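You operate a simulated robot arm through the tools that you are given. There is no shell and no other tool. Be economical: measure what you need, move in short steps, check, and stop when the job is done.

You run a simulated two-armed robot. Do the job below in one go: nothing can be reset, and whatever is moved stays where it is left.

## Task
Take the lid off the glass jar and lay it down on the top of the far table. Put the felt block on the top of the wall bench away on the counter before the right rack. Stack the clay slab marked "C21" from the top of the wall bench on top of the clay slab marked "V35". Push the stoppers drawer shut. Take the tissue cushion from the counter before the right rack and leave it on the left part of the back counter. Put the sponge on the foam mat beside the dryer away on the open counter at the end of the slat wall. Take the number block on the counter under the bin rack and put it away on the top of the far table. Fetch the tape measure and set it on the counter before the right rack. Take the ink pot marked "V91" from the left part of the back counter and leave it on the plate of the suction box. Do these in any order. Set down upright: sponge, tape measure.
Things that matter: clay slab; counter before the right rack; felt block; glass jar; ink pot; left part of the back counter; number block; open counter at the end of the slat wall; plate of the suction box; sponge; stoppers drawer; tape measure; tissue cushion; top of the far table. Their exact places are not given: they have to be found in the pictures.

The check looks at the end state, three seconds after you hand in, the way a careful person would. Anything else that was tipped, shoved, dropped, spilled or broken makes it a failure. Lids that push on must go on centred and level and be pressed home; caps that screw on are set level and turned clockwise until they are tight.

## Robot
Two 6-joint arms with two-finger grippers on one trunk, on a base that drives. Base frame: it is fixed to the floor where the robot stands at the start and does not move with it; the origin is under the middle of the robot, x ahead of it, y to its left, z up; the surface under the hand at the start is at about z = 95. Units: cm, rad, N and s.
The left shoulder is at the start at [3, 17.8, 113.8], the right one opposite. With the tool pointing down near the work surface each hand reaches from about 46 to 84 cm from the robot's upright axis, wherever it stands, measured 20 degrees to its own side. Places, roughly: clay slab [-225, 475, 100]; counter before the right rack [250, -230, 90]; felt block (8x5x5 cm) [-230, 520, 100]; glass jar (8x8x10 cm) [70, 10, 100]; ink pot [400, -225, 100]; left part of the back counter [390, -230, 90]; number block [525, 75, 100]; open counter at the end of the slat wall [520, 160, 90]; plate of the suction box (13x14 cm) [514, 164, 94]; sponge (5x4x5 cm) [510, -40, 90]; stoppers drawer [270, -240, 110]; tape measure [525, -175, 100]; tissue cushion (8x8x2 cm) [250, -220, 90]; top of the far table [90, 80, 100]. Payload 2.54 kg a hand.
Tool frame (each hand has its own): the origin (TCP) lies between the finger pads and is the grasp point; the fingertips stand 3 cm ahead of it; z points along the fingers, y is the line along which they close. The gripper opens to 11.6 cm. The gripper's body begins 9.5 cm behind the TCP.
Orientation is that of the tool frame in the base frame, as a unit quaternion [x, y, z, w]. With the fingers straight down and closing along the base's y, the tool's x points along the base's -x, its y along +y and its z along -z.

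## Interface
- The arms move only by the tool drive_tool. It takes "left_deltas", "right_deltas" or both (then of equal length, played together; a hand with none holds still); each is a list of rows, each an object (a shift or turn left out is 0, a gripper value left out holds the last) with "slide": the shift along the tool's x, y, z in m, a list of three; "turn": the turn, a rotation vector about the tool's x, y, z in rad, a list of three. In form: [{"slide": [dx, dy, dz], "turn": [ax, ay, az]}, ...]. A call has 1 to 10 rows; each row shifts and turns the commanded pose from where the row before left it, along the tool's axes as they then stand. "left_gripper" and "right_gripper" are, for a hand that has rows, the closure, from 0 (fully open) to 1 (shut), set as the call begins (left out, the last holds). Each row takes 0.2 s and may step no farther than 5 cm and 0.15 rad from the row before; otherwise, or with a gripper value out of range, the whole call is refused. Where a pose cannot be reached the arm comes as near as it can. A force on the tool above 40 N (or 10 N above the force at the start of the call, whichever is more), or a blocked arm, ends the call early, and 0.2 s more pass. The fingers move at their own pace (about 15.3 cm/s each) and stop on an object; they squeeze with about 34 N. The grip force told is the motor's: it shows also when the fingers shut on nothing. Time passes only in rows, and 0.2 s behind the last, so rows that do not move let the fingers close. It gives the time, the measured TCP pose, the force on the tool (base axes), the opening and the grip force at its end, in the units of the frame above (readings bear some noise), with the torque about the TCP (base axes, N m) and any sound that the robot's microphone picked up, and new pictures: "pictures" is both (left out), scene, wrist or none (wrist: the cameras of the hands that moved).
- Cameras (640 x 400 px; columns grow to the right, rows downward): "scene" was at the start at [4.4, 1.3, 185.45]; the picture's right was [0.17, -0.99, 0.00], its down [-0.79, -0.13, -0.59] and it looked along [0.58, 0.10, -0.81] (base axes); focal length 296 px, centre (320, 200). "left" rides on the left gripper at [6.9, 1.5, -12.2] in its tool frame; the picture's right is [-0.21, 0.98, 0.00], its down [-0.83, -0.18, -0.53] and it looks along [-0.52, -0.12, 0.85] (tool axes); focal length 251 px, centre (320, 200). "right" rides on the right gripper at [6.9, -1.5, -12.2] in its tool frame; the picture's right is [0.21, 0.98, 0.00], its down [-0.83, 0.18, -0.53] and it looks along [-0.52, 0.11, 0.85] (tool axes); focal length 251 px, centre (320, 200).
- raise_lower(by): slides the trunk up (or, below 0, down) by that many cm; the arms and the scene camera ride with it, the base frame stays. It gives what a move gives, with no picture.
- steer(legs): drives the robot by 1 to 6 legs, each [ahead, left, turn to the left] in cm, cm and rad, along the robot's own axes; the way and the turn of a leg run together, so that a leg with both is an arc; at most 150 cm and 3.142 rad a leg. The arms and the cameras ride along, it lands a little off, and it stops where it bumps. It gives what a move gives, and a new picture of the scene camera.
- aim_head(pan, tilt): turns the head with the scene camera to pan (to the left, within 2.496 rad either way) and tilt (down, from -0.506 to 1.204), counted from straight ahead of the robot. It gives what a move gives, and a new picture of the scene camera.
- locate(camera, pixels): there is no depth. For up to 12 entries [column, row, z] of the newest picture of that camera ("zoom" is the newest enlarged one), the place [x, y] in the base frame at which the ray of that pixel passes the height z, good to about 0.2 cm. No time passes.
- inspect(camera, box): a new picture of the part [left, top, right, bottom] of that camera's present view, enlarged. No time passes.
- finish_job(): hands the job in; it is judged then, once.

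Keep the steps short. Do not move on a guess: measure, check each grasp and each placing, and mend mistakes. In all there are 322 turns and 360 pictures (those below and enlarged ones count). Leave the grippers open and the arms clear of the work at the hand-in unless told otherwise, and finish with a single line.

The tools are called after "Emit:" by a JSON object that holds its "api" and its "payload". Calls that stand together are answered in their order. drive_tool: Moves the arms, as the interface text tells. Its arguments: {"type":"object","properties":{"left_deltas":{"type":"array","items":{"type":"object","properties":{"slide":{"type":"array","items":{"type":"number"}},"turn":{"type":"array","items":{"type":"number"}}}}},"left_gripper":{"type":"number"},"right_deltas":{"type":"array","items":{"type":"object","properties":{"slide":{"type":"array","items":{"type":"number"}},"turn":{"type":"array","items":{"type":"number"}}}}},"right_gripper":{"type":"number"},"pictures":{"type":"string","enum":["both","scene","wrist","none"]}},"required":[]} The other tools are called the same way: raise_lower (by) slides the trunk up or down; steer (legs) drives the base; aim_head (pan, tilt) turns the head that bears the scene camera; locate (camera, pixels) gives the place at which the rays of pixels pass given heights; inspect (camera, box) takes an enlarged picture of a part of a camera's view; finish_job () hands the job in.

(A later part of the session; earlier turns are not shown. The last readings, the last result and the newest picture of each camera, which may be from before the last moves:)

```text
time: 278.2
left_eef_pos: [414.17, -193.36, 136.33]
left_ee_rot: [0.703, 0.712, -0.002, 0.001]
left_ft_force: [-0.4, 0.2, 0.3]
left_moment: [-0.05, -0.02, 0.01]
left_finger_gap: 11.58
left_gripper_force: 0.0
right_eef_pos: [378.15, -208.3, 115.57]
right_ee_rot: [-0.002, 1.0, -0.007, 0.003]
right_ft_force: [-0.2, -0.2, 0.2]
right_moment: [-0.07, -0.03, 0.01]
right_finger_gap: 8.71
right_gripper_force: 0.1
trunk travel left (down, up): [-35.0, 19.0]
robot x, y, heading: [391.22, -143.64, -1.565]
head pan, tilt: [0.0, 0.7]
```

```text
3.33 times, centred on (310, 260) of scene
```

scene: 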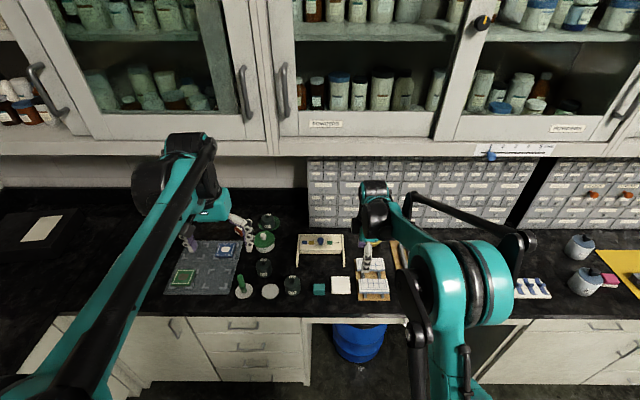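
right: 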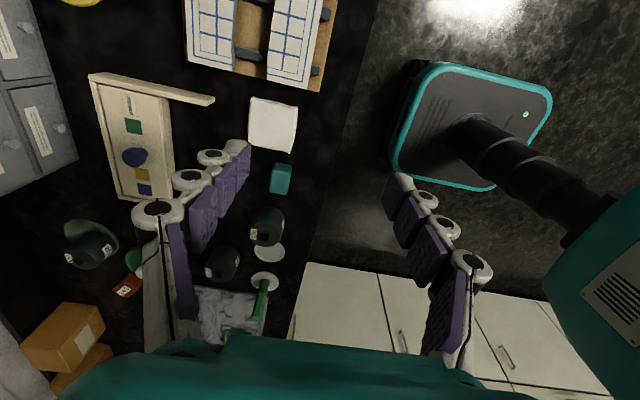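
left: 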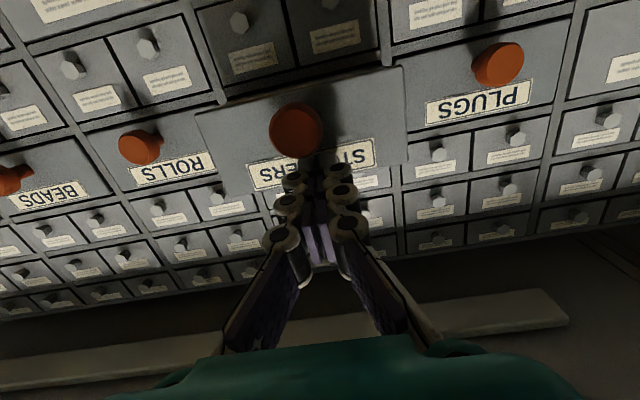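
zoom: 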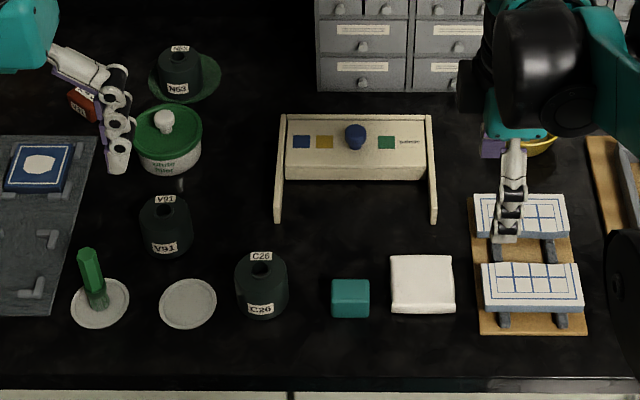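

Cushion placed well. Now V91 with the left hand: move over it for a wrist look.

Emit:
{"api": "drive_tool", "payload": {"left_deltas": [{"slide": [-0.04, 0, 0.02]}, {"slide": [-0.04, 0, 0.02]}, {"slide": [-0.04, 0, 0.02]}, {}], "pictures": "wrist"}}

Emit:
{"api": "inspect", "payload": {"camera": "left", "box": [240, 70, 440, 210]}}

```text
time: 279.2
left_eef_pos: [414.42, -205.43, 130.32]
left_ee_rot: [0.702, 0.712, -0.001, 0.002]
left_ft_force: [0.0, 0.9, 1.3]
left_moment: [-0.02, -0.02, 0.0]
left_finger_gap: 11.58
left_gripper_force: 0.1
right_eef_pos: [378.26, -208.31, 115.54]
right_ee_rot: [-0.002, 1.0, -0.008, 0.002]
right_ft_force: [0.9, 1.3, 0.3]
right_moment: [-0.07, 0.03, 0.03]
right_finger_gap: 8.71
right_gripper_force: 0.0
trunk travel left (down, up): [-35.0, 19.0]
robot x, y, heading: [391.09, -143.4, -1.563]
head pan, tilt: [0.0, 0.7]
```

left: 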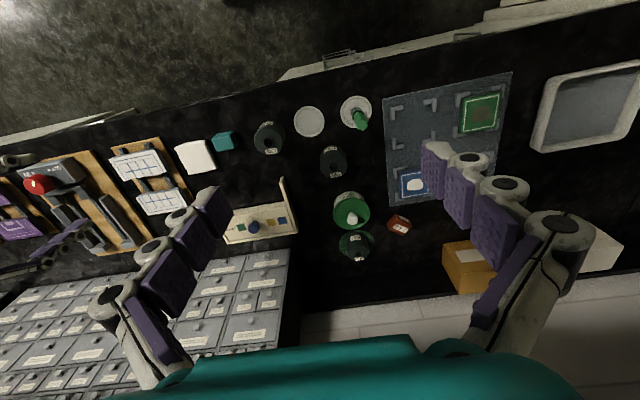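

```text
2.86 times, centred on (340, 140) of left
```

zoom: 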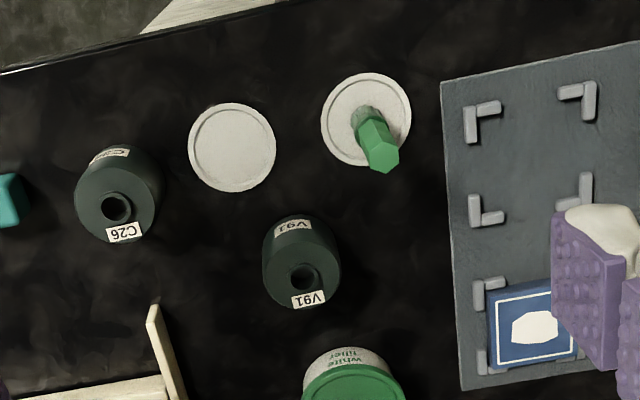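

Emit:
{"api": "locate", "payload": {"camera": "left", "pixels": [[333.7, 167.3, 92], [333.7, 167.3, 94], [333.7, 167.3, 96], [333, 158, 89]]}}

Emit:
{"api": "locate", "payload": {"camera": "scene", "pixels": [[263.5, 262.4, 92], [263.5, 262.4, 94], [263.5, 262.4, 96]]}}

```text
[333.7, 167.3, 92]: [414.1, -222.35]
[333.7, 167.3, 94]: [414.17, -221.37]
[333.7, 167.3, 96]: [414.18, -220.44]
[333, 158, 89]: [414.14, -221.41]
```

```text
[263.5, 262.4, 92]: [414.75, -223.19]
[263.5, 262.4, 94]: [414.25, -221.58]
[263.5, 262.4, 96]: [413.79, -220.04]
```

V91 centre (414.2,-221.2), top 94.5. Move over and down to TCP z≈91.

Emit:
{"api": "drive_tool", "payload": {"left_deltas": [{"slide": [-0.0395, 0, 0.02]}, {"slide": [-0.0395, 0, 0.02]}, {"slide": [-0.0395, 0, 0.02]}, {"slide": [-0.0395, 0, 0.02]}, {"slide": [0, 0, 0.045]}, {"slide": [0, 0, 0.045]}, {"slide": [0, 0, 0.045]}, {}], "pictures": "wrist"}}

```text
time: 281.0
left_eef_pos: [414.47, -221.44, 109.2]
left_ee_rot: [0.702, 0.712, -0.002, 0.002]
left_ft_force: [0.8, 0.4, 0.7]
left_moment: [-0.06, 0.0, 0.0]
left_finger_gap: 11.6
left_gripper_force: 0.1
right_eef_pos: [378.26, -208.45, 115.58]
right_ee_rot: [-0.002, 1.0, -0.006, 0.002]
right_ft_force: [0.3, -0.2, -0.1]
right_moment: [0.01, 0.03, 0.02]
right_finger_gap: 8.71
right_gripper_force: 0.1
trunk travel left (down, up): [-35.0, 19.0]
robot x, y, heading: [391.16, -143.51, -1.562]
head pan, tilt: [0.0, 0.7]
```

left: 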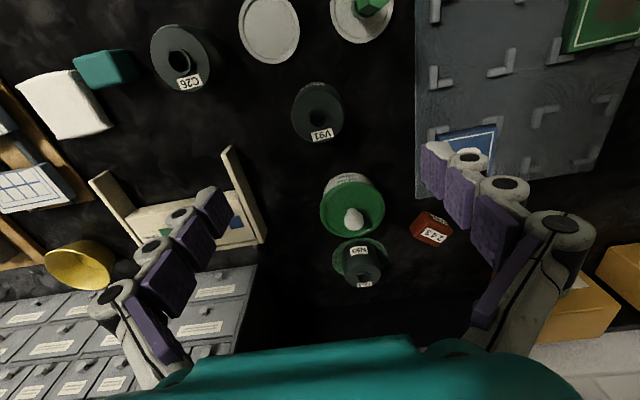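

Emit:
{"api": "drive_tool", "payload": {"left_deltas": [{"slide": [-0.001, -0.002, 0.045]}, {"slide": [0, 0, 0.045]}, {"slide": [0, 0, 0.045]}, {"slide": [0, 0, 0.045]}, {}], "left_gripper": 0.2, "pictures": "wrist"}}

```text
time: 282.2
left_eef_pos: [413.74, -219.33, 92.35]
left_ee_rot: [0.702, 0.712, -0.002, 0.002]
left_ft_force: [0.2, -0.5, -0.8]
left_moment: [0.0, -0.05, 0.0]
left_finger_gap: 9.29
left_gripper_force: 0.1
left hand out of reach, approached as far as the arm can: row 3, 4
right_eef_pos: [378.3, -208.64, 115.39]
right_ee_rot: [-0.002, 1.0, -0.007, 0.001]
right_ft_force: [-0.1, 0.1, -0.1]
right_moment: [0.0, 0.03, -0.02]
right_finger_gap: 8.69
right_gripper_force: 0.0
trunk travel left (down, up): [-35.0, 19.0]
robot x, y, heading: [390.99, -143.11, -1.564]
head pan, tilt: [0.0, 0.7]
```

left: 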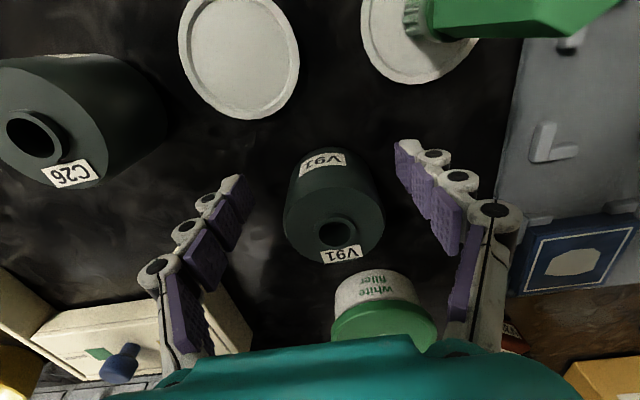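

Just short in y; drive 2 cm ahead with the fingers straddling the pot.

Emit:
{"api": "steer", "payload": {"legs": [[2.5, 0, 0]]}}

Emit:
{"api": "drive_tool", "payload": {"left_deltas": [{"slide": [0, 0, 0.01]}, {}], "pictures": "wrist"}}

```text
time: 283.0
left_eef_pos: [413.91, -221.68, 92.57]
left_ee_rot: [0.702, 0.712, -0.003, 0.004]
left_ft_force: [0.1, 0.5, -0.2]
left_moment: [0.0, 0.0, -0.04]
left_finger_gap: 9.29
left_gripper_force: 0.0
right_eef_pos: [378.37, -210.77, 115.67]
right_ee_rot: [-0.001, 1.0, -0.007, 0.002]
right_ft_force: [-0.4, 0.4, -0.4]
right_moment: [0.01, 0.02, -0.02]
right_finger_gap: 8.7
right_gripper_force: 0.0
trunk travel left (down, up): [-35.0, 19.0]
robot x, y, heading: [391.36, -145.9, -1.563]
head pan, tilt: [0.0, 0.7]
```

scene: 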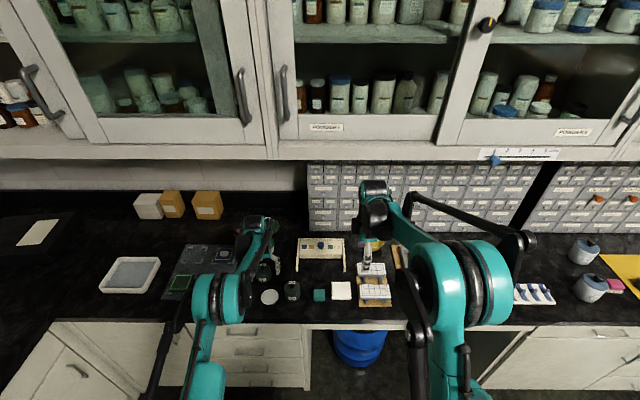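

```text
time: 283.6
left_eef_pos: [413.79, -221.51, 91.71]
left_ee_rot: [0.702, 0.713, -0.003, 0.003]
left_ft_force: [0.1, -0.9, 0.1]
left_moment: [0.07, 0.03, 0.03]
left_finger_gap: 9.26
left_gripper_force: 0.0
left hand out of reach, approached as far as the arm can: row 1
right_eef_pos: [378.32, -211.03, 115.51]
right_ee_rot: [-0.002, 1.0, -0.007, 0.002]
right_ft_force: [0.2, -0.5, -1.0]
right_moment: [0.01, 0.0, -0.01]
right_finger_gap: 8.69
right_gripper_force: 0.1
trunk travel left (down, up): [-35.0, 19.0]
robot x, y, heading: [391.12, -145.93, -1.569]
head pan, tilt: [0.0, 0.7]
```

left: 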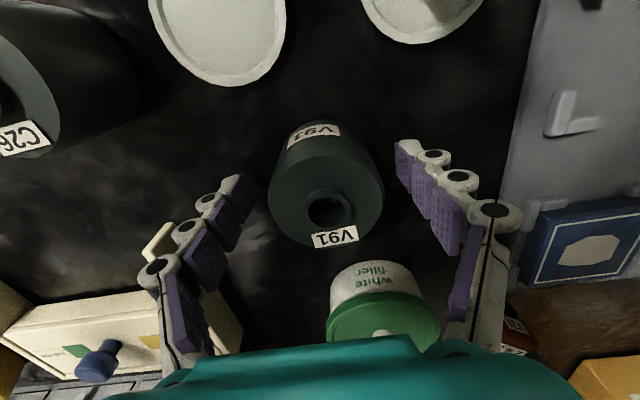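

Emit:
{"api": "drive_tool", "payload": {"left_deltas": [{}, {}, {}], "left_gripper": 1, "pictures": "none"}}

Emit:
{"api": "drive_tool", "payload": {"left_deltas": [{"slide": [0, 0, -0.02]}, {"slide": [0, 0, -0.04]}, {"slide": [0, 0, -0.045]}, {"slide": [0, 0, -0.045]}, {"slide": [0.02, 0, -0.045]}, {"slide": [0.03, 0, -0.03]}, {"slide": [0.04, 0, -0.02]}, {}], "pictures": "wrist"}}

```text
time: 284.4
left_eef_pos: [413.88, -221.43, 91.82]
left_ee_rot: [0.702, 0.712, -0.004, 0.005]
left_ft_force: [-0.2, 1.7, 3.5]
left_moment: [0.06, 0.11, -0.04]
left_finger_gap: 5.86
left_gripper_force: 34.2
right_eef_pos: [378.38, -210.87, 115.56]
right_ee_rot: [-0.001, 1.0, -0.007, 0.002]
right_ft_force: [-0.2, -0.2, 0.4]
right_moment: [-0.01, 0.0, 0.0]
right_finger_gap: 8.69
right_gripper_force: 0.0
trunk travel left (down, up): [-35.0, 19.0]
robot x, y, heading: [391.28, -146.06, -1.567]
head pan, tilt: [0.0, 0.7]
```

```text
time: 286.2
left_eef_pos: [413.87, -212.21, 116.0]
left_ee_rot: [0.701, 0.713, -0.002, 0.003]
left_ft_force: [-0.6, -0.2, -1.8]
left_moment: [0.03, 0.01, 0.0]
left_finger_gap: 5.85
left_gripper_force: 34.0
right_eef_pos: [378.28, -211.04, 115.38]
right_ee_rot: [-0.001, 1.0, -0.007, 0.002]
right_ft_force: [-0.2, -0.9, 0.2]
right_moment: [0.03, -0.01, -0.02]
right_finger_gap: 8.7
right_gripper_force: 0.1
trunk travel left (down, up): [-35.0, 19.0]
robot x, y, heading: [391.43, -146.17, -1.56]
head pan, tilt: [0.0, 0.7]
```

left: 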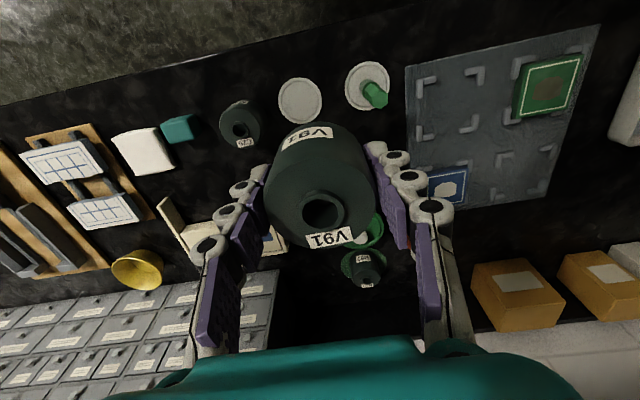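

V91 held. Retract, restore the right hand's yaw, and turn towards the back wall for the tape measure.

Emit:
{"api": "drive_tool", "payload": {"left_deltas": [{"slide": [0.03, 0, -0.03]}, {"slide": [0.03, 0.01, -0.03]}, {"slide": [0.03, 0.01, -0.02]}, {"slide": [0.01, 0.0, 0]}, {}, {}, {}, {}, {}, {}], "right_deltas": [{"slide": [0, 0.03, -0.03]}, {"slide": [0, 0.03, -0.03]}, {"slide": [0.01, 0.03, -0.02]}, {"turn": [0, 0, 0.15]}, {"turn": [0, 0, 0.15]}, {"turn": [0, 0, 0.15]}, {"turn": [0, 0, 0.15]}, {"turn": [0, 0, 0.15]}, {"turn": [0, 0, 0.15]}, {"turn": [0, 0, 0.15]}], "right_gripper": 0, "pictures": "none"}}

Emit:
{"api": "drive_tool", "payload": {"right_deltas": [{"turn": [0, 0, 0.15]}, {"turn": [0, 0, 0.15]}, {"turn": [0, 0, 0.15]}, {"turn": [0, 0, 0.07]}, {}], "pictures": "none"}}

Emit:
{"api": "steer", "payload": {"legs": [[-18, 0, 0], [0, 0, 1.565], [55, 0, 0]]}}

```text
time: 288.4
left_eef_pos: [415.75, -201.91, 123.89]
left_ee_rot: [0.702, 0.712, -0.002, 0.002]
left_ft_force: [0.4, 0.1, -1.5]
left_moment: [-0.02, -0.01, 0.0]
left_finger_gap: 5.87
left_gripper_force: 33.9
right_eef_pos: [377.38, -201.85, 123.38]
right_ee_rot: [0.5, 0.866, -0.005, 0.005]
right_ft_force: [0.1, -0.4, 0.1]
right_moment: [-0.04, -0.01, 0.0]
right_finger_gap: 11.6
right_gripper_force: 0.1
trunk travel left (down, up): [-35.0, 19.0]
robot x, y, heading: [391.62, -146.03, -1.564]
head pan, tilt: [0.0, 0.7]
```

```text
time: 289.6
left_eef_pos: [415.73, -202.01, 123.78]
left_ee_rot: [0.701, 0.713, -0.003, 0.002]
left_ft_force: [0.0, 1.0, -1.9]
left_moment: [-0.01, 0.04, -0.01]
left_finger_gap: 5.83
left_gripper_force: 34.9
right_eef_pos: [377.24, -201.74, 123.42]
right_ee_rot: [0.706, 0.708, -0.003, 0.007]
right_ft_force: [-0.3, 0.0, -0.6]
right_moment: [0.0, 0.01, 0.02]
right_finger_gap: 11.61
right_gripper_force: 0.0
trunk travel left (down, up): [-35.0, 19.0]
robot x, y, heading: [391.32, -146.22, -1.556]
head pan, tilt: [0.0, 0.7]
```

```text
time: 297.7
left_eef_pos: [503.01, -105.88, 123.84]
left_ee_rot: [0.007, 1.0, 0.0, 0.003]
left_ft_force: [0.2, -0.6, -0.8]
left_moment: [0.02, 0.0, -0.01]
left_finger_gap: 5.86
left_gripper_force: 33.9
right_eef_pos: [501.76, -144.27, 123.28]
right_ee_rot: [0.01, 1.0, 0.001, 0.007]
right_ft_force: [-0.2, 0.1, -0.3]
right_moment: [0.0, 0.03, -0.01]
right_finger_gap: 11.59
right_gripper_force: 0.0
trunk travel left (down, up): [-35.0, 19.0]
robot x, y, heading: [446.3, -129.25, -0.017]
head pan, tilt: [0.0, 0.7]
```

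scene: 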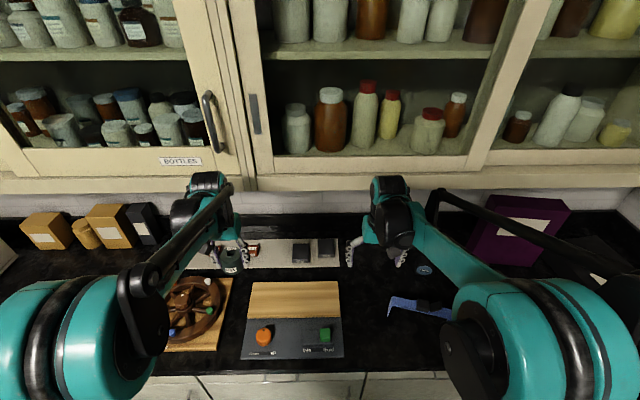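

Emit:
{"api": "inspect", "payload": {"camera": "scene", "box": [350, 180, 640, 380]}}

Emit:
{"api": "locate", "payload": {"camera": "scene", "pixels": [[425, 270, 88], [425, 308, 88], [320, 372, 87], [520, 250, 90]]}}

```text
2.00 times, centred on (495, 280) of scene
```

zoom: 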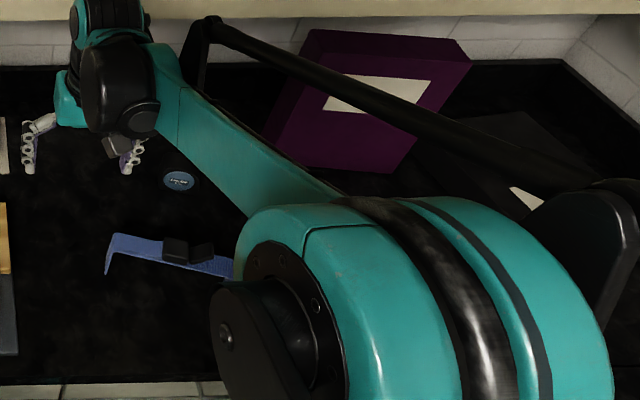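

```text
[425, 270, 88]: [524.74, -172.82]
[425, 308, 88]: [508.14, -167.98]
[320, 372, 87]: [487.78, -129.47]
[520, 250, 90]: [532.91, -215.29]
```

Emit:
{"api": "steer", "payload": {"legs": [[5, -26, 0.017]]}}

Emit:
{"api": "inspect", "payload": {"camera": "scene", "box": [320, 200, 480, 320]}}

```text
time: 299.6
left_eef_pos: [507.13, -131.76, 123.84]
left_ee_rot: [-0.002, 1.0, 0.0, 0.004]
left_ft_force: [-0.2, -0.4, -1.9]
left_moment: [0.01, 0.02, 0.0]
left_finger_gap: 5.86
left_gripper_force: 34.7
right_eef_pos: [506.65, -169.98, 123.32]
right_ee_rot: [0.002, 1.0, 0.002, 0.006]
right_ft_force: [0.4, -0.7, 0.8]
right_moment: [0.07, 0.0, 0.05]
right_finger_gap: 11.6
right_gripper_force: 0.3
trunk travel left (down, up): [-35.0, 19.0]
robot x, y, heading: [450.81, -155.99, 0.001]
head pan, tilt: [0.0, 0.7]
```

scene: 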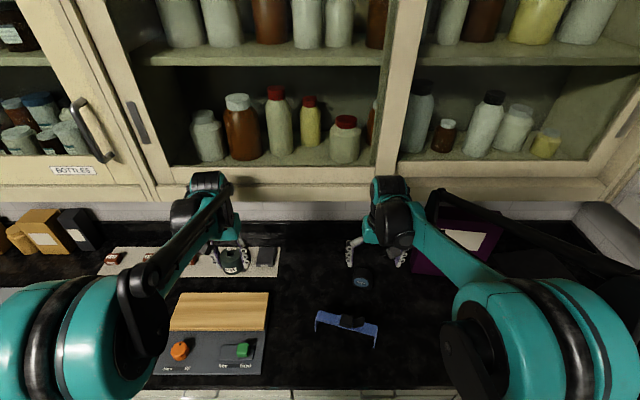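

```text
3.33 times, centred on (400, 260) of scene
```

zoom: 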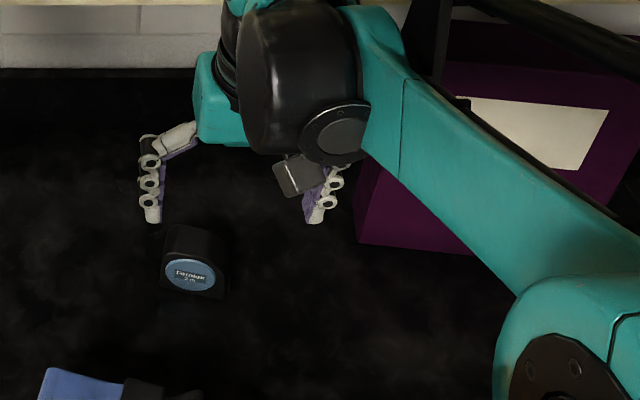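

The tape measure is a black upright case with a blue front label at (361,277). Wrist look.

Emit:
{"api": "drive_tool", "payload": {"right_deltas": [{"slide": [0, 0, 0.03]}, {}], "pictures": "wrist"}}

Emit:
{"api": "inspect", "payload": {"camera": "right", "box": [260, 80, 460, 220]}}

```text
time: 300.2
left_eef_pos: [507.19, -131.66, 123.78]
left_ee_rot: [-0.002, 1.0, 0.0, 0.003]
left_ft_force: [-0.3, 1.0, -1.5]
left_moment: [0.01, -0.01, -0.03]
left_finger_gap: 5.89
left_gripper_force: 34.5
right_eef_pos: [506.42, -170.16, 120.41]
right_ee_rot: [0.002, 1.0, 0.002, 0.006]
right_ft_force: [-0.3, 0.0, 0.7]
right_moment: [0.02, -0.01, -0.02]
right_finger_gap: 11.6
right_gripper_force: 0.0
trunk travel left (down, up): [-35.0, 19.0]
robot x, y, heading: [451.01, -155.18, 0.0]
head pan, tilt: [0.0, 0.7]
```

right: 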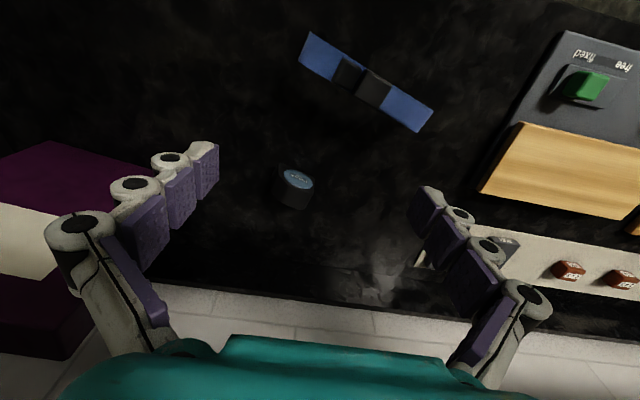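

```text
2.86 times, centred on (360, 150) of right
```

zoom: 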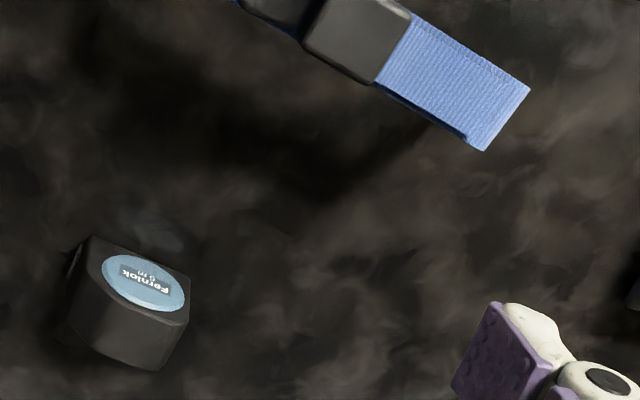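

Emit:
{"api": "inspect", "payload": {"camera": "right", "box": [260, 150, 330, 220]}}

```text
5.71 times, centred on (295, 185) of right
```

zoom: 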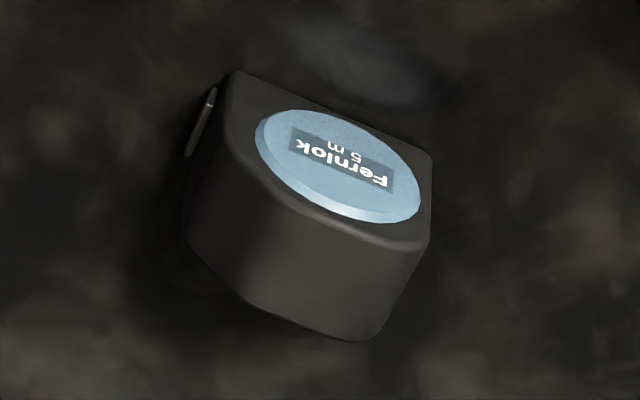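

Emit:
{"api": "locate", "payload": {"camera": "right", "pixels": [[280.1, 162.6, 87], [314.3, 177.1, 87], [280.6, 180.6, 91], [313.4, 193.2, 91], [280.6, 180.6, 93], [313.4, 193.2, 93], [304.1, 209.5, 91], [272.2, 192, 91], [304.1, 209.5, 93], [272.2, 192, 93]]}}

Emit:
{"api": "locate", "payload": {"camera": "scene", "pixels": [[349.5, 284, 87], [365, 290, 87], [350, 270, 92], [366, 270, 92]]}}

```text
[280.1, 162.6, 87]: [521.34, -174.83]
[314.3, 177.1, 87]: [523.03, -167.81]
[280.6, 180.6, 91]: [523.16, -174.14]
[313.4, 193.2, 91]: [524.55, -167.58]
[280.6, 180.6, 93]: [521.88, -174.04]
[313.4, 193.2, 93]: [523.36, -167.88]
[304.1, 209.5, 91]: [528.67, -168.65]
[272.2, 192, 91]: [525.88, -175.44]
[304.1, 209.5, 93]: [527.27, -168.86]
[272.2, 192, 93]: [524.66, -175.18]
```

```text
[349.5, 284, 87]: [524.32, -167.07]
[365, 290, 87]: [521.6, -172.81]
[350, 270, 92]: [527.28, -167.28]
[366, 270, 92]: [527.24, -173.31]
```

Tape measure centre (524.3,-171.5), top 93, turned 0.24 rad. Move over, yaw, and go down to z≈100.

Emit:
{"api": "drive_tool", "payload": {"right_deltas": [{"slide": [-0.045, -0.003, 0]}, {"slide": [-0.045, -0.003, 0]}, {"slide": [-0.045, -0.003, 0]}, {"slide": [-0.044, -0.004, 0]}, {"turn": [0, 0, 0.118]}, {"turn": [0, 0, 0.118]}, {"slide": [0, 0, 0.045]}, {"slide": [0, 0, 0.045]}, {"slide": [0, 0, 0.045]}, {"slide": [0, 0, 0.045]}], "pictures": "wrist"}}

Emit:
{"api": "inspect", "payload": {"camera": "right", "box": [220, 60, 420, 220]}}

```text
time: 300.9
left_eef_pos: [505.4, -131.65, 124.7]
left_ee_rot: [-0.001, 1.0, -0.001, 0.009]
left_ft_force: [-0.9, 0.3, -1.8]
left_moment: [0.04, -0.09, 0.02]
left_finger_gap: 5.85
left_gripper_force: 33.8
right_eef_pos: [513.94, -170.52, 121.17]
right_ee_rot: [0.001, 1.0, 0.001, 0.006]
right_ft_force: [0.5, 0.5, 1.1]
right_moment: [0.0, 0.02, -0.02]
right_finger_gap: 11.6
right_gripper_force: 0.0
trunk travel left (down, up): [-35.0, 19.0]
robot x, y, heading: [450.42, -155.36, -0.001]
head pan, tilt: [0.0, 0.7]
stopped in row 3 (right hand): the force on the tool passed its limit at 311 N (the readings are from after the stop); the commanded pose is now the measured one
```

right: 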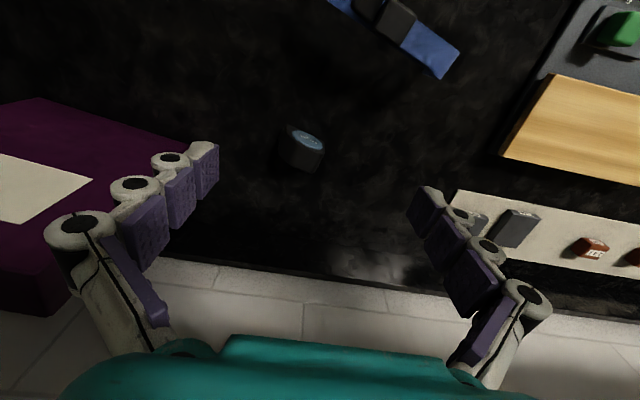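

```text
2.50 times, centred on (320, 140) of right
```

zoom: 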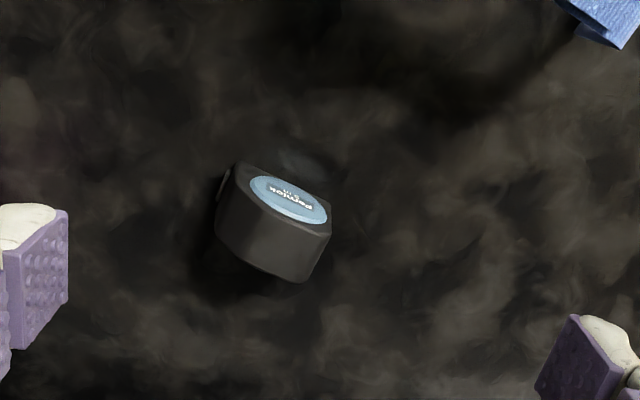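

The wrist bumped the upper cabinet front. Back off, go lower first (z≈97), then forward under the cabinet.

Emit:
{"api": "drive_tool", "payload": {"right_deltas": [{"slide": [0.04, 0, 0]}, {"slide": [0.02, 0, 0.04]}, {"slide": [0, 0, 0.045]}, {"slide": [0, 0, 0.045]}, {"slide": [0, 0, 0.045]}, {"slide": [0, 0, 0.045]}, {"slide": [0, 0, 0.025]}, {}], "pictures": "both"}}

Emit:
{"api": "inspect", "payload": {"camera": "scene", "box": [280, 180, 480, 340]}}

```text
time: 302.7
left_eef_pos: [507.05, -131.59, 123.84]
left_ee_rot: [-0.002, 1.0, 0.0, 0.003]
left_ft_force: [0.7, -0.3, -0.9]
left_moment: [0.01, -0.01, 0.01]
left_finger_gap: 5.84
left_gripper_force: 34.0
right_eef_pos: [509.59, -170.28, 96.22]
right_ee_rot: [0.003, 1.0, 0.001, 0.001]
right_ft_force: [-0.6, 0.6, -1.0]
right_moment: [0.01, -0.02, 0.04]
right_finger_gap: 11.62
right_gripper_force: 0.1
trunk travel left (down, up): [-35.0, 19.0]
robot x, y, heading: [450.42, -155.17, -0.002]
head pan, tilt: [0.0, 0.7]
```

scene: 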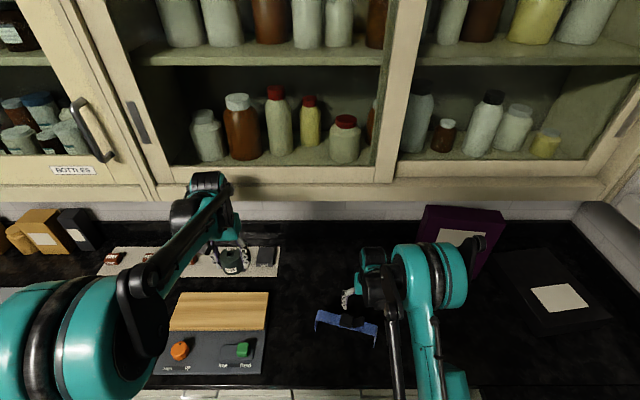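
right: 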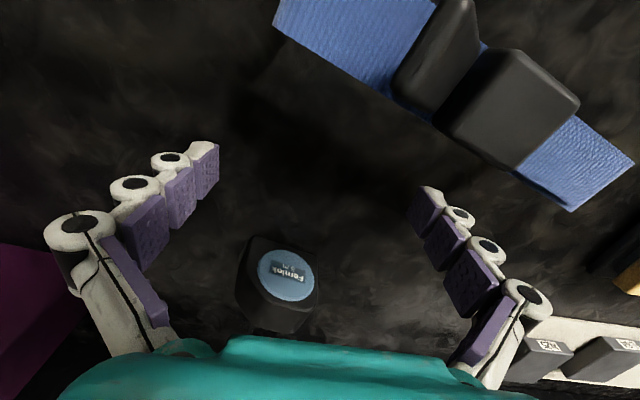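

```text
2.50 times, centred on (380, 260) of scene
```

zoom: 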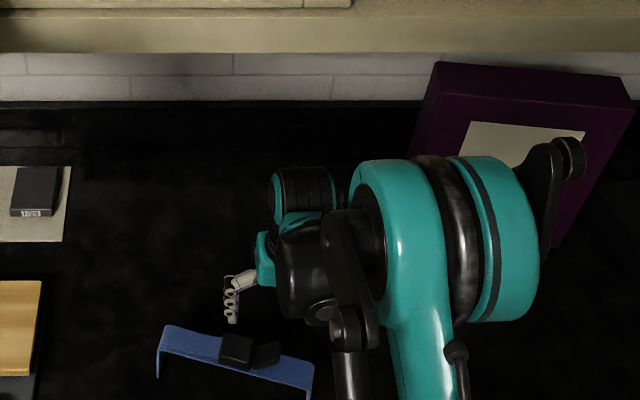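

Emit:
{"api": "drive_tool", "payload": {"right_deltas": [{"slide": [0, 0, 0], "turn": [0, 0, 0.118]}, {"turn": [0, 0, 0.118]}, {"slide": [-0.037, -0.022, 0]}, {"slide": [-0.037, -0.022, 0]}, {}], "pictures": "wrist"}}

```text
time: 303.9
left_eef_pos: [507.02, -131.6, 123.83]
left_ee_rot: [-0.002, 1.0, 0.001, 0.004]
left_ft_force: [-0.2, 0.3, -0.8]
left_moment: [0.0, -0.03, -0.01]
left_finger_gap: 5.85
left_gripper_force: 33.9
right_eef_pos: [515.81, -176.41, 96.2]
right_ee_rot: [0.12, 0.993, 0.002, 0.001]
right_ft_force: [0.3, -0.5, 0.2]
right_moment: [0.01, 0.02, -0.01]
right_finger_gap: 11.6
right_gripper_force: 0.1
trunk travel left (down, up): [-35.0, 19.0]
robot x, y, heading: [450.66, -155.29, -0.004]
head pan, tilt: [0.0, 0.7]
```

right: 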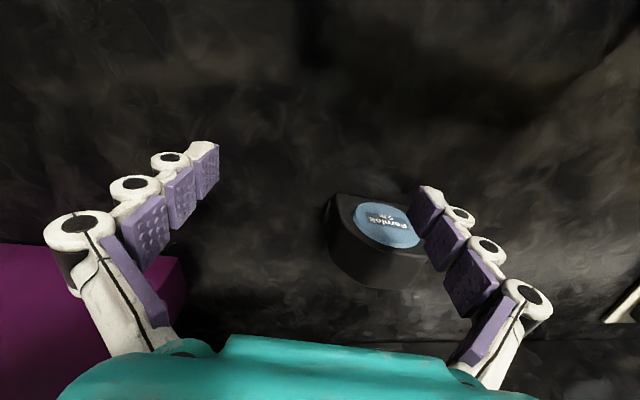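

I had the y sign wrong; shift sideways 6.7 cm (tape gets centred), then forward 7.1 cm.

Emit:
{"api": "drive_tool", "payload": {"right_deltas": [{"slide": [0, 0.034, 0]}, {"slide": [0, 0.0335, 0]}, {}], "pictures": "wrist"}}

Emit:
{"api": "inspect", "payload": {"camera": "right", "box": [220, 160, 400, 300]}}

```text
time: 304.7
left_eef_pos: [506.97, -131.74, 123.92]
left_ee_rot: [-0.002, 1.0, 0.0, 0.004]
left_ft_force: [0.2, -0.1, -0.8]
left_moment: [0.01, 0.03, 0.01]
left_finger_gap: 5.86
left_gripper_force: 34.3
right_eef_pos: [517.61, -169.98, 95.96]
right_ee_rot: [0.119, 0.993, 0.001, 0.0]
right_ft_force: [0.6, 0.3, -0.8]
right_moment: [-0.01, 0.03, 0.0]
right_finger_gap: 11.6
right_gripper_force: 0.2
trunk travel left (down, up): [-35.0, 19.0]
robot x, y, heading: [450.75, -155.53, 0.004]
head pan, tilt: [0.0, 0.7]
```

right: 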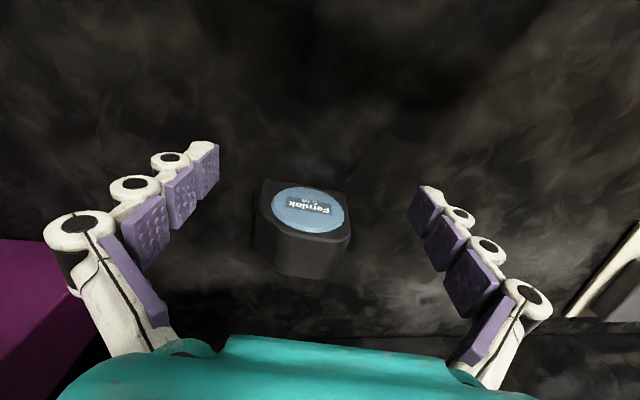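

```text
2.86 times, centred on (310, 230) of right
```

zoom: 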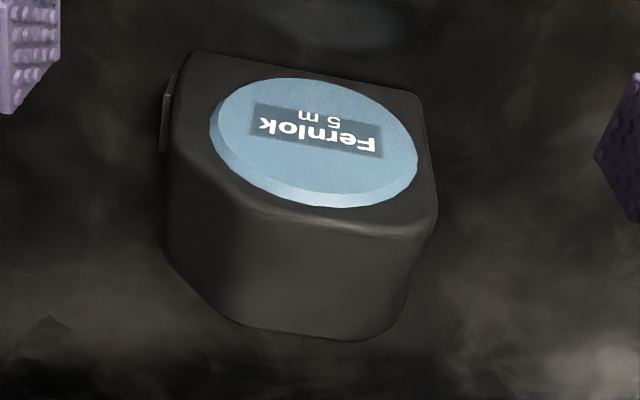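

Emit:
{"api": "locate", "payload": {"camera": "right", "pixels": [[269.8, 221.3, 93], [350.2, 235.2, 93], [289, 273.7, 93], [332.7, 277.2, 93], [263.5, 178, 87], [346, 193, 87]]}}

```text
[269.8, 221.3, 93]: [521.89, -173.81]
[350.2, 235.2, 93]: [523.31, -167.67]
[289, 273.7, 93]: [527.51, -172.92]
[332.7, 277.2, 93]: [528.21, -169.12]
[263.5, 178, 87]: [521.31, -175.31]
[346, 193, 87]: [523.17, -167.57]
```

Emit:
{"api": "drive_tool", "payload": {"right_deltas": [{"slide": [-0.038, 0.0004, 0]}, {"slide": [-0.038, 0.0004, 0]}, {}], "pictures": "none"}}

Emit:
{"api": "drive_tool", "payload": {"right_deltas": [{"slide": [0, 0, 0.03]}, {"slide": [0, 0, 0.02]}, {}], "pictures": "wrist"}}

```text
time: 305.5
left_eef_pos: [507.0, -131.62, 123.87]
left_ee_rot: [-0.003, 1.0, 0.0, 0.004]
left_ft_force: [-0.5, 0.0, -1.3]
left_moment: [0.0, -0.04, 0.0]
left_finger_gap: 5.84
left_gripper_force: 34.0
right_eef_pos: [525.0, -171.46, 95.96]
right_ee_rot: [0.119, 0.993, 0.002, 0.001]
right_ft_force: [0.5, 0.2, 0.0]
right_moment: [0.03, -0.02, -0.01]
right_finger_gap: 11.61
right_gripper_force: 0.1
trunk travel left (down, up): [-35.0, 19.0]
robot x, y, heading: [450.34, -155.47, -0.003]
head pan, tilt: [0.0, 0.7]
```

```text
time: 306.3
left_eef_pos: [506.97, -131.62, 123.69]
left_ee_rot: [-0.001, 1.0, 0.001, 0.004]
left_ft_force: [-0.6, 0.0, -1.3]
left_moment: [0.01, 0.01, 0.01]
left_finger_gap: 5.85
left_gripper_force: 34.5
right_eef_pos: [525.0, -171.5, 90.76]
right_ee_rot: [0.119, 0.993, 0.002, 0.0]
right_ft_force: [0.1, -0.8, -0.6]
right_moment: [-0.02, 0.01, 0.02]
right_finger_gap: 11.58
right_gripper_force: 0.1
trunk travel left (down, up): [-35.0, 19.0]
robot x, y, heading: [450.67, -155.33, -0.003]
head pan, tilt: [0.0, 0.7]
```

right: 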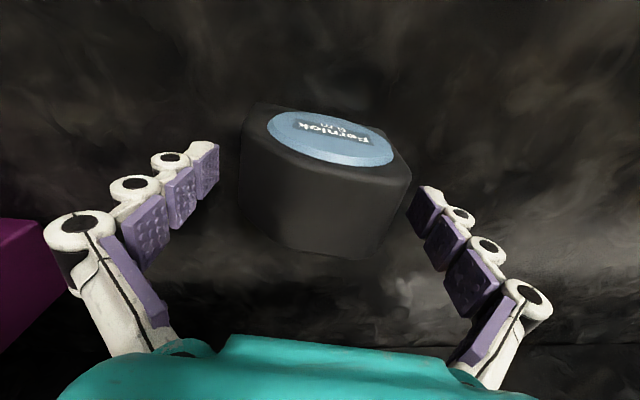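

Emit:
{"api": "drive_tool", "payload": {"right_deltas": [{"slide": [0, 0, -0.003]}, {}, {}, {}], "right_gripper": 1, "pictures": "wrist"}}

```text
time: 307.3
left_eef_pos: [506.96, -131.72, 123.87]
left_ee_rot: [-0.002, 1.0, 0.0, 0.004]
left_ft_force: [-0.4, 0.3, -1.6]
left_moment: [-0.01, -0.03, 0.01]
left_finger_gap: 5.86
left_gripper_force: 34.1
right_eef_pos: [525.11, -171.67, 91.12]
right_ee_rot: [0.119, 0.993, 0.002, 0.0]
right_ft_force: [-1.6, -6.0, 5.7]
right_moment: [-0.45, 0.2, 0.06]
right_finger_gap: 7.54
right_gripper_force: 34.1
trunk travel left (down, up): [-35.0, 19.0]
robot x, y, heading: [450.78, -155.2, 0.001]
head pan, tilt: [0.0, 0.7]
```

right: 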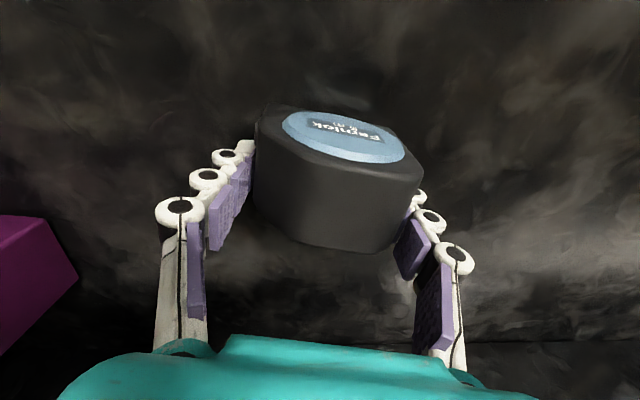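

Gripped (7.54). Lift 6 cm, back out 18 cm, then up.

Emit:
{"api": "drive_tool", "payload": {"right_deltas": [{"slide": [0, 0, -0.02]}, {"slide": [0, 0, -0.03]}, {"slide": [0.03, 0, -0.015]}, {"slide": [0.045, 0, -0.01]}, {"slide": [0.045, 0, -0.015]}, {"slide": [0.045, 0, -0.02]}, {"slide": [0.03, 0, -0.035]}, {"slide": [0, 0, -0.045]}, {"slide": [0, 0, -0.045]}, {}], "pictures": "both"}}

```text
time: 309.5
left_eef_pos: [507.14, -131.62, 123.84]
left_ee_rot: [-0.002, 1.0, 0.0, 0.003]
left_ft_force: [0.6, -0.3, -0.2]
left_moment: [0.01, 0.03, 0.02]
left_finger_gap: 5.85
left_gripper_force: 34.4
right_eef_pos: [505.96, -166.86, 114.37]
right_ee_rot: [0.119, 0.993, 0.002, 0.001]
right_ft_force: [0.4, -0.4, -3.2]
right_moment: [-0.02, 0.0, 0.0]
right_finger_gap: 7.53
right_gripper_force: 33.6
trunk travel left (down, up): [-35.0, 19.0]
robot x, y, heading: [450.61, -155.46, -0.0]
head pan, tilt: [0.0, 0.7]
```

scene: 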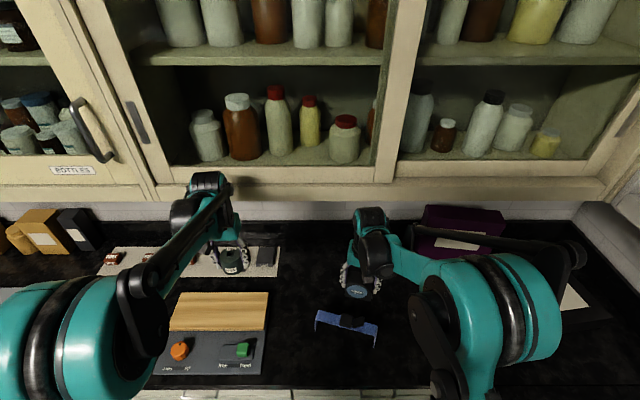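
right: 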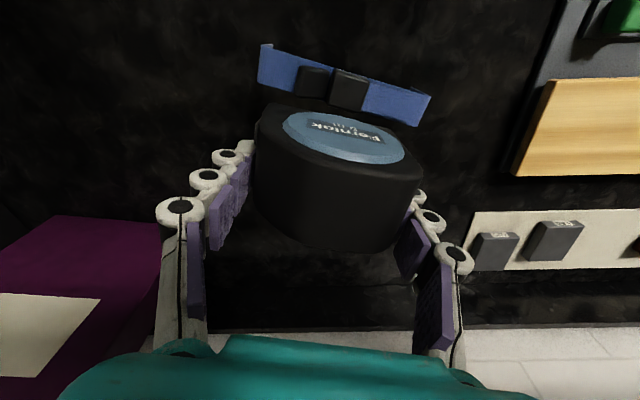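

Tape held upright. Drive back to the right rack.

Emit:
{"api": "drive_tool", "payload": {"right_deltas": [{"slide": [0.02, 0.005, -0.04]}, {"slide": [0.02, 0.005, -0.03]}, {"turn": [0, 0, -0.118]}, {"turn": [0, 0, -0.118]}, {}], "pictures": "none"}}

Emit:
{"api": "steer", "payload": {"legs": [[-42, 18, 0], [0, 0, -1.571], [0, -149, 0], [0, -6, 0]]}}

```text
time: 310.7
left_eef_pos: [507.06, -131.59, 123.87]
left_ee_rot: [-0.002, 1.0, 0.0, 0.004]
left_ft_force: [-0.4, 0.2, -1.6]
left_moment: [-0.05, -0.01, -0.02]
left_finger_gap: 5.87
left_gripper_force: 34.0
right_eef_pos: [502.3, -165.2, 121.42]
right_ee_rot: [0.001, 1.0, 0.002, 0.0]
right_ft_force: [1.1, 1.1, -2.4]
right_moment: [-0.01, -0.03, 0.02]
right_finger_gap: 7.51
right_gripper_force: 33.8
trunk travel left (down, up): [-35.0, 19.0]
robot x, y, heading: [451.31, -155.21, -0.001]
head pan, tilt: [0.0, 0.7]
```

```text
time: 325.0
left_eef_pos: [272.38, -192.56, 123.8]
left_ee_rot: [0.709, 0.705, -0.002, 0.003]
left_ft_force: [-0.5, -0.2, -1.3]
left_moment: [-0.01, -0.03, -0.04]
left_finger_gap: 5.85
left_gripper_force: 33.6
right_eef_pos: [238.95, -187.64, 121.5]
right_ee_rot: [0.711, 0.703, 0.001, 0.001]
right_ft_force: [-1.9, 0.1, -2.1]
right_moment: [-0.06, -0.08, -0.02]
right_finger_gap: 7.53
right_gripper_force: 33.7
trunk travel left (down, up): [-35.0, 19.0]
robot x, y, heading: [248.98, -136.25, -1.585]
head pan, tilt: [0.0, 0.7]
```

scene: 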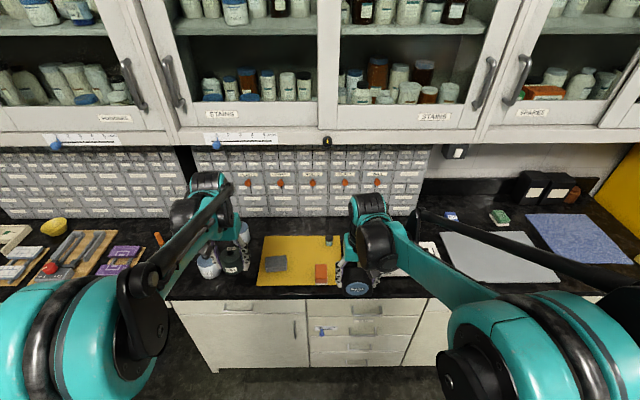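

Emit:
{"api": "steer", "payload": {"legs": [[17, 0, 0.014]]}}

Emit:
{"api": "drive_tool", "payload": {"right_deltas": [{"slide": [-0.02, 0.04, 0]}, {"slide": [-0.03, 0.04, 0]}, {"slide": [-0.04, 0.03, 0]}, {"slide": [-0.04, 0.03, 0]}, {"slide": [-0.03, 0.02, 0]}, {}], "pictures": "both"}}

Emit:
{"api": "inspect", "payload": {"camera": "scene", "box": [220, 220, 400, 340]}}

```text
time: 326.5
left_eef_pos: [273.41, -208.93, 123.89]
left_ee_rot: [0.703, 0.711, -0.003, 0.003]
left_ft_force: [0.1, 0.4, -0.9]
left_moment: [0.03, 0.0, -0.03]
left_finger_gap: 5.83
left_gripper_force: 34.0
right_eef_pos: [239.81, -204.54, 121.56]
right_ee_rot: [0.706, 0.708, 0.0, 0.002]
right_ft_force: [-0.1, 0.4, -2.7]
right_moment: [0.0, -0.01, 0.03]
right_finger_gap: 7.56
right_gripper_force: 33.9
trunk travel left (down, up): [-35.0, 19.0]
robot x, y, heading: [249.19, -152.8, -1.564]
head pan, tilt: [0.0, 0.7]
```

scene: 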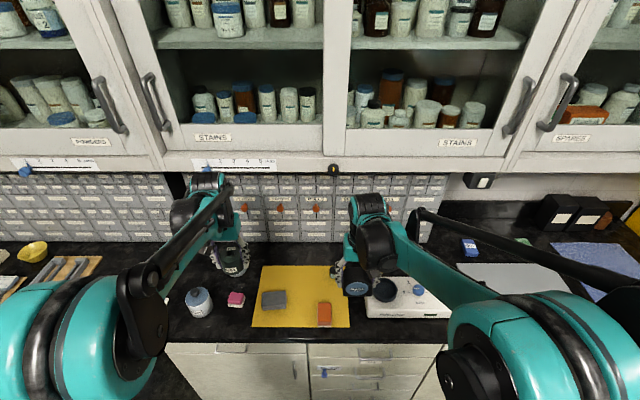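

```text
time: 327.9
left_eef_pos: [273.26, -208.8, 124.07]
left_ee_rot: [0.704, 0.711, -0.002, 0.001]
left_ft_force: [-0.1, 0.4, -1.1]
left_moment: [-0.05, -0.03, 0.03]
left_finger_gap: 5.86
left_gripper_force: 34.4
right_eef_pos: [255.52, -220.26, 121.39]
right_ee_rot: [0.706, 0.708, 0.0, 0.001]
right_ft_force: [0.3, 0.0, -2.7]
right_moment: [-0.06, 0.02, -0.01]
right_finger_gap: 7.53
right_gripper_force: 33.9
trunk travel left (down, up): [-35.0, 19.0]
robot x, y, heading: [249.08, -152.34, -1.566]
head pan, tilt: [0.0, 0.7]
```

scene: 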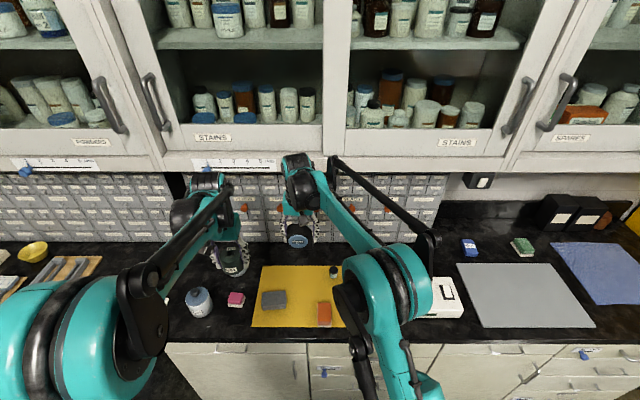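
right: 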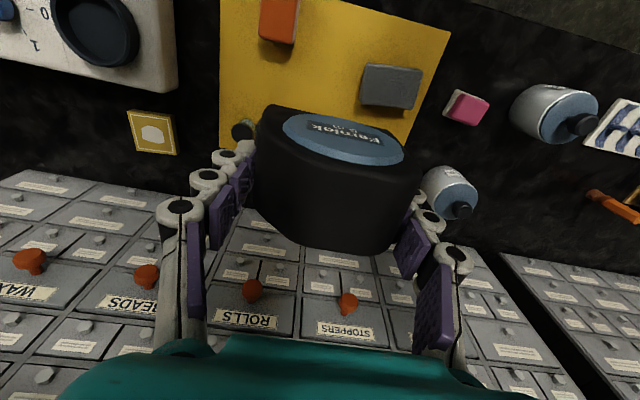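

```text
3.33 times, centred on (310, 280) of scene
```

zoom: 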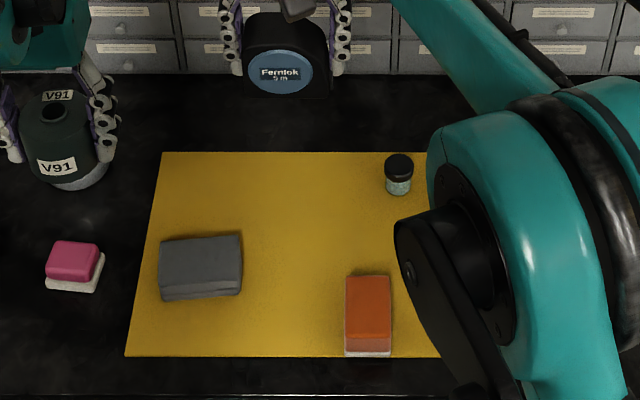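

Lower to TCP z≈92.8 at (254.5,-221.5), then creep.

Emit:
{"api": "drive_tool", "payload": {"right_deltas": [{"slide": [-0.01, -0.009, 0.04]}, {"slide": [0, 0, 0.048]}, {"slide": [0, 0, 0.048]}, {"slide": [0, 0, 0.048]}, {"slide": [0, 0, 0.048]}, {"slide": [0, 0, 0.048]}, {}], "pictures": "wrist"}}

Emit:
{"api": "drive_tool", "payload": {"right_deltas": [{"slide": [0, 0, 0.006]}, {"slide": [0, 0, 0.004]}, {"slide": [0, 0, 0.003]}, {}], "pictures": "none"}}

```text
time: 329.5
left_eef_pos: [273.3, -208.88, 123.86]
left_ee_rot: [0.704, 0.71, -0.003, 0.003]
left_ft_force: [-1.4, 0.1, -1.6]
left_moment: [-0.02, 0.02, -0.02]
left_finger_gap: 5.84
left_gripper_force: 33.7
right_eef_pos: [255.15, -221.79, 93.64]
right_ee_rot: [0.706, 0.708, 0.0, 0.002]
right_ft_force: [-0.3, 0.0, -2.3]
right_moment: [-0.08, 0.0, 0.0]
right_finger_gap: 7.55
right_gripper_force: 34.4
trunk travel left (down, up): [-35.0, 19.0]
robot x, y, heading: [249.2, -152.83, -1.566]
head pan, tilt: [0.0, 0.7]
```

right: 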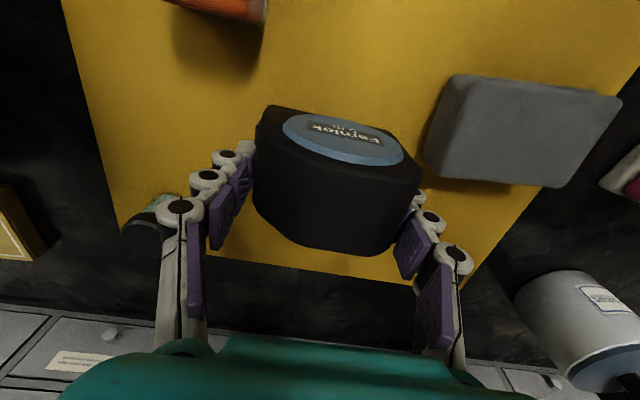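

```text
time: 330.5
left_eef_pos: [273.28, -209.07, 123.93]
left_ee_rot: [0.703, 0.711, -0.002, 0.003]
left_ft_force: [0.4, -0.4, -1.4]
left_moment: [0.0, -0.01, 0.01]
left_finger_gap: 5.85
left_gripper_force: 33.9
right_eef_pos: [255.04, -221.67, 92.26]
right_ee_rot: [0.706, 0.708, 0.0, 0.002]
right_ft_force: [-0.4, -0.3, -3.4]
right_moment: [-0.05, 0.02, -0.01]
right_finger_gap: 7.54
right_gripper_force: 33.9
trunk travel left (down, up): [-35.0, 19.0]
robot x, y, heading: [249.55, -153.04, -1.565]
head pan, tilt: [0.0, 0.7]
```

Emit:
{"api": "drive_tool", "payload": {"right_deltas": [{"slide": [0, 0, 0.004]}, {"slide": [0, 0, 0.004]}, {"slide": [0, 0, 0.003]}, {"slide": [0, 0, 0.003]}, {}], "pictures": "none"}}

```text
time: 331.5
left_eef_pos: [273.41, -208.72, 123.91]
left_ee_rot: [0.703, 0.711, -0.003, 0.003]
left_ft_force: [-0.1, 0.1, -0.5]
left_moment: [0.0, 0.03, 0.02]
left_finger_gap: 5.84
left_gripper_force: 33.8
right_eef_pos: [255.12, -221.61, 91.43]
right_ee_rot: [0.706, 0.708, 0.0, 0.003]
right_ft_force: [-1.2, 6.4, 20.7]
right_moment: [0.08, 0.13, 0.02]
right_finger_gap: 7.55
right_gripper_force: 34.0
trunk travel left (down, up): [-35.0, 19.0]
robot x, y, heading: [249.16, -153.11, -1.564]
head pan, tilt: [0.0, 0.7]
stopped in row 4 (right hand): the force on the tool passed its limit at 45 N (the readings are from after the stop); the commanded pose is now the measured one
```

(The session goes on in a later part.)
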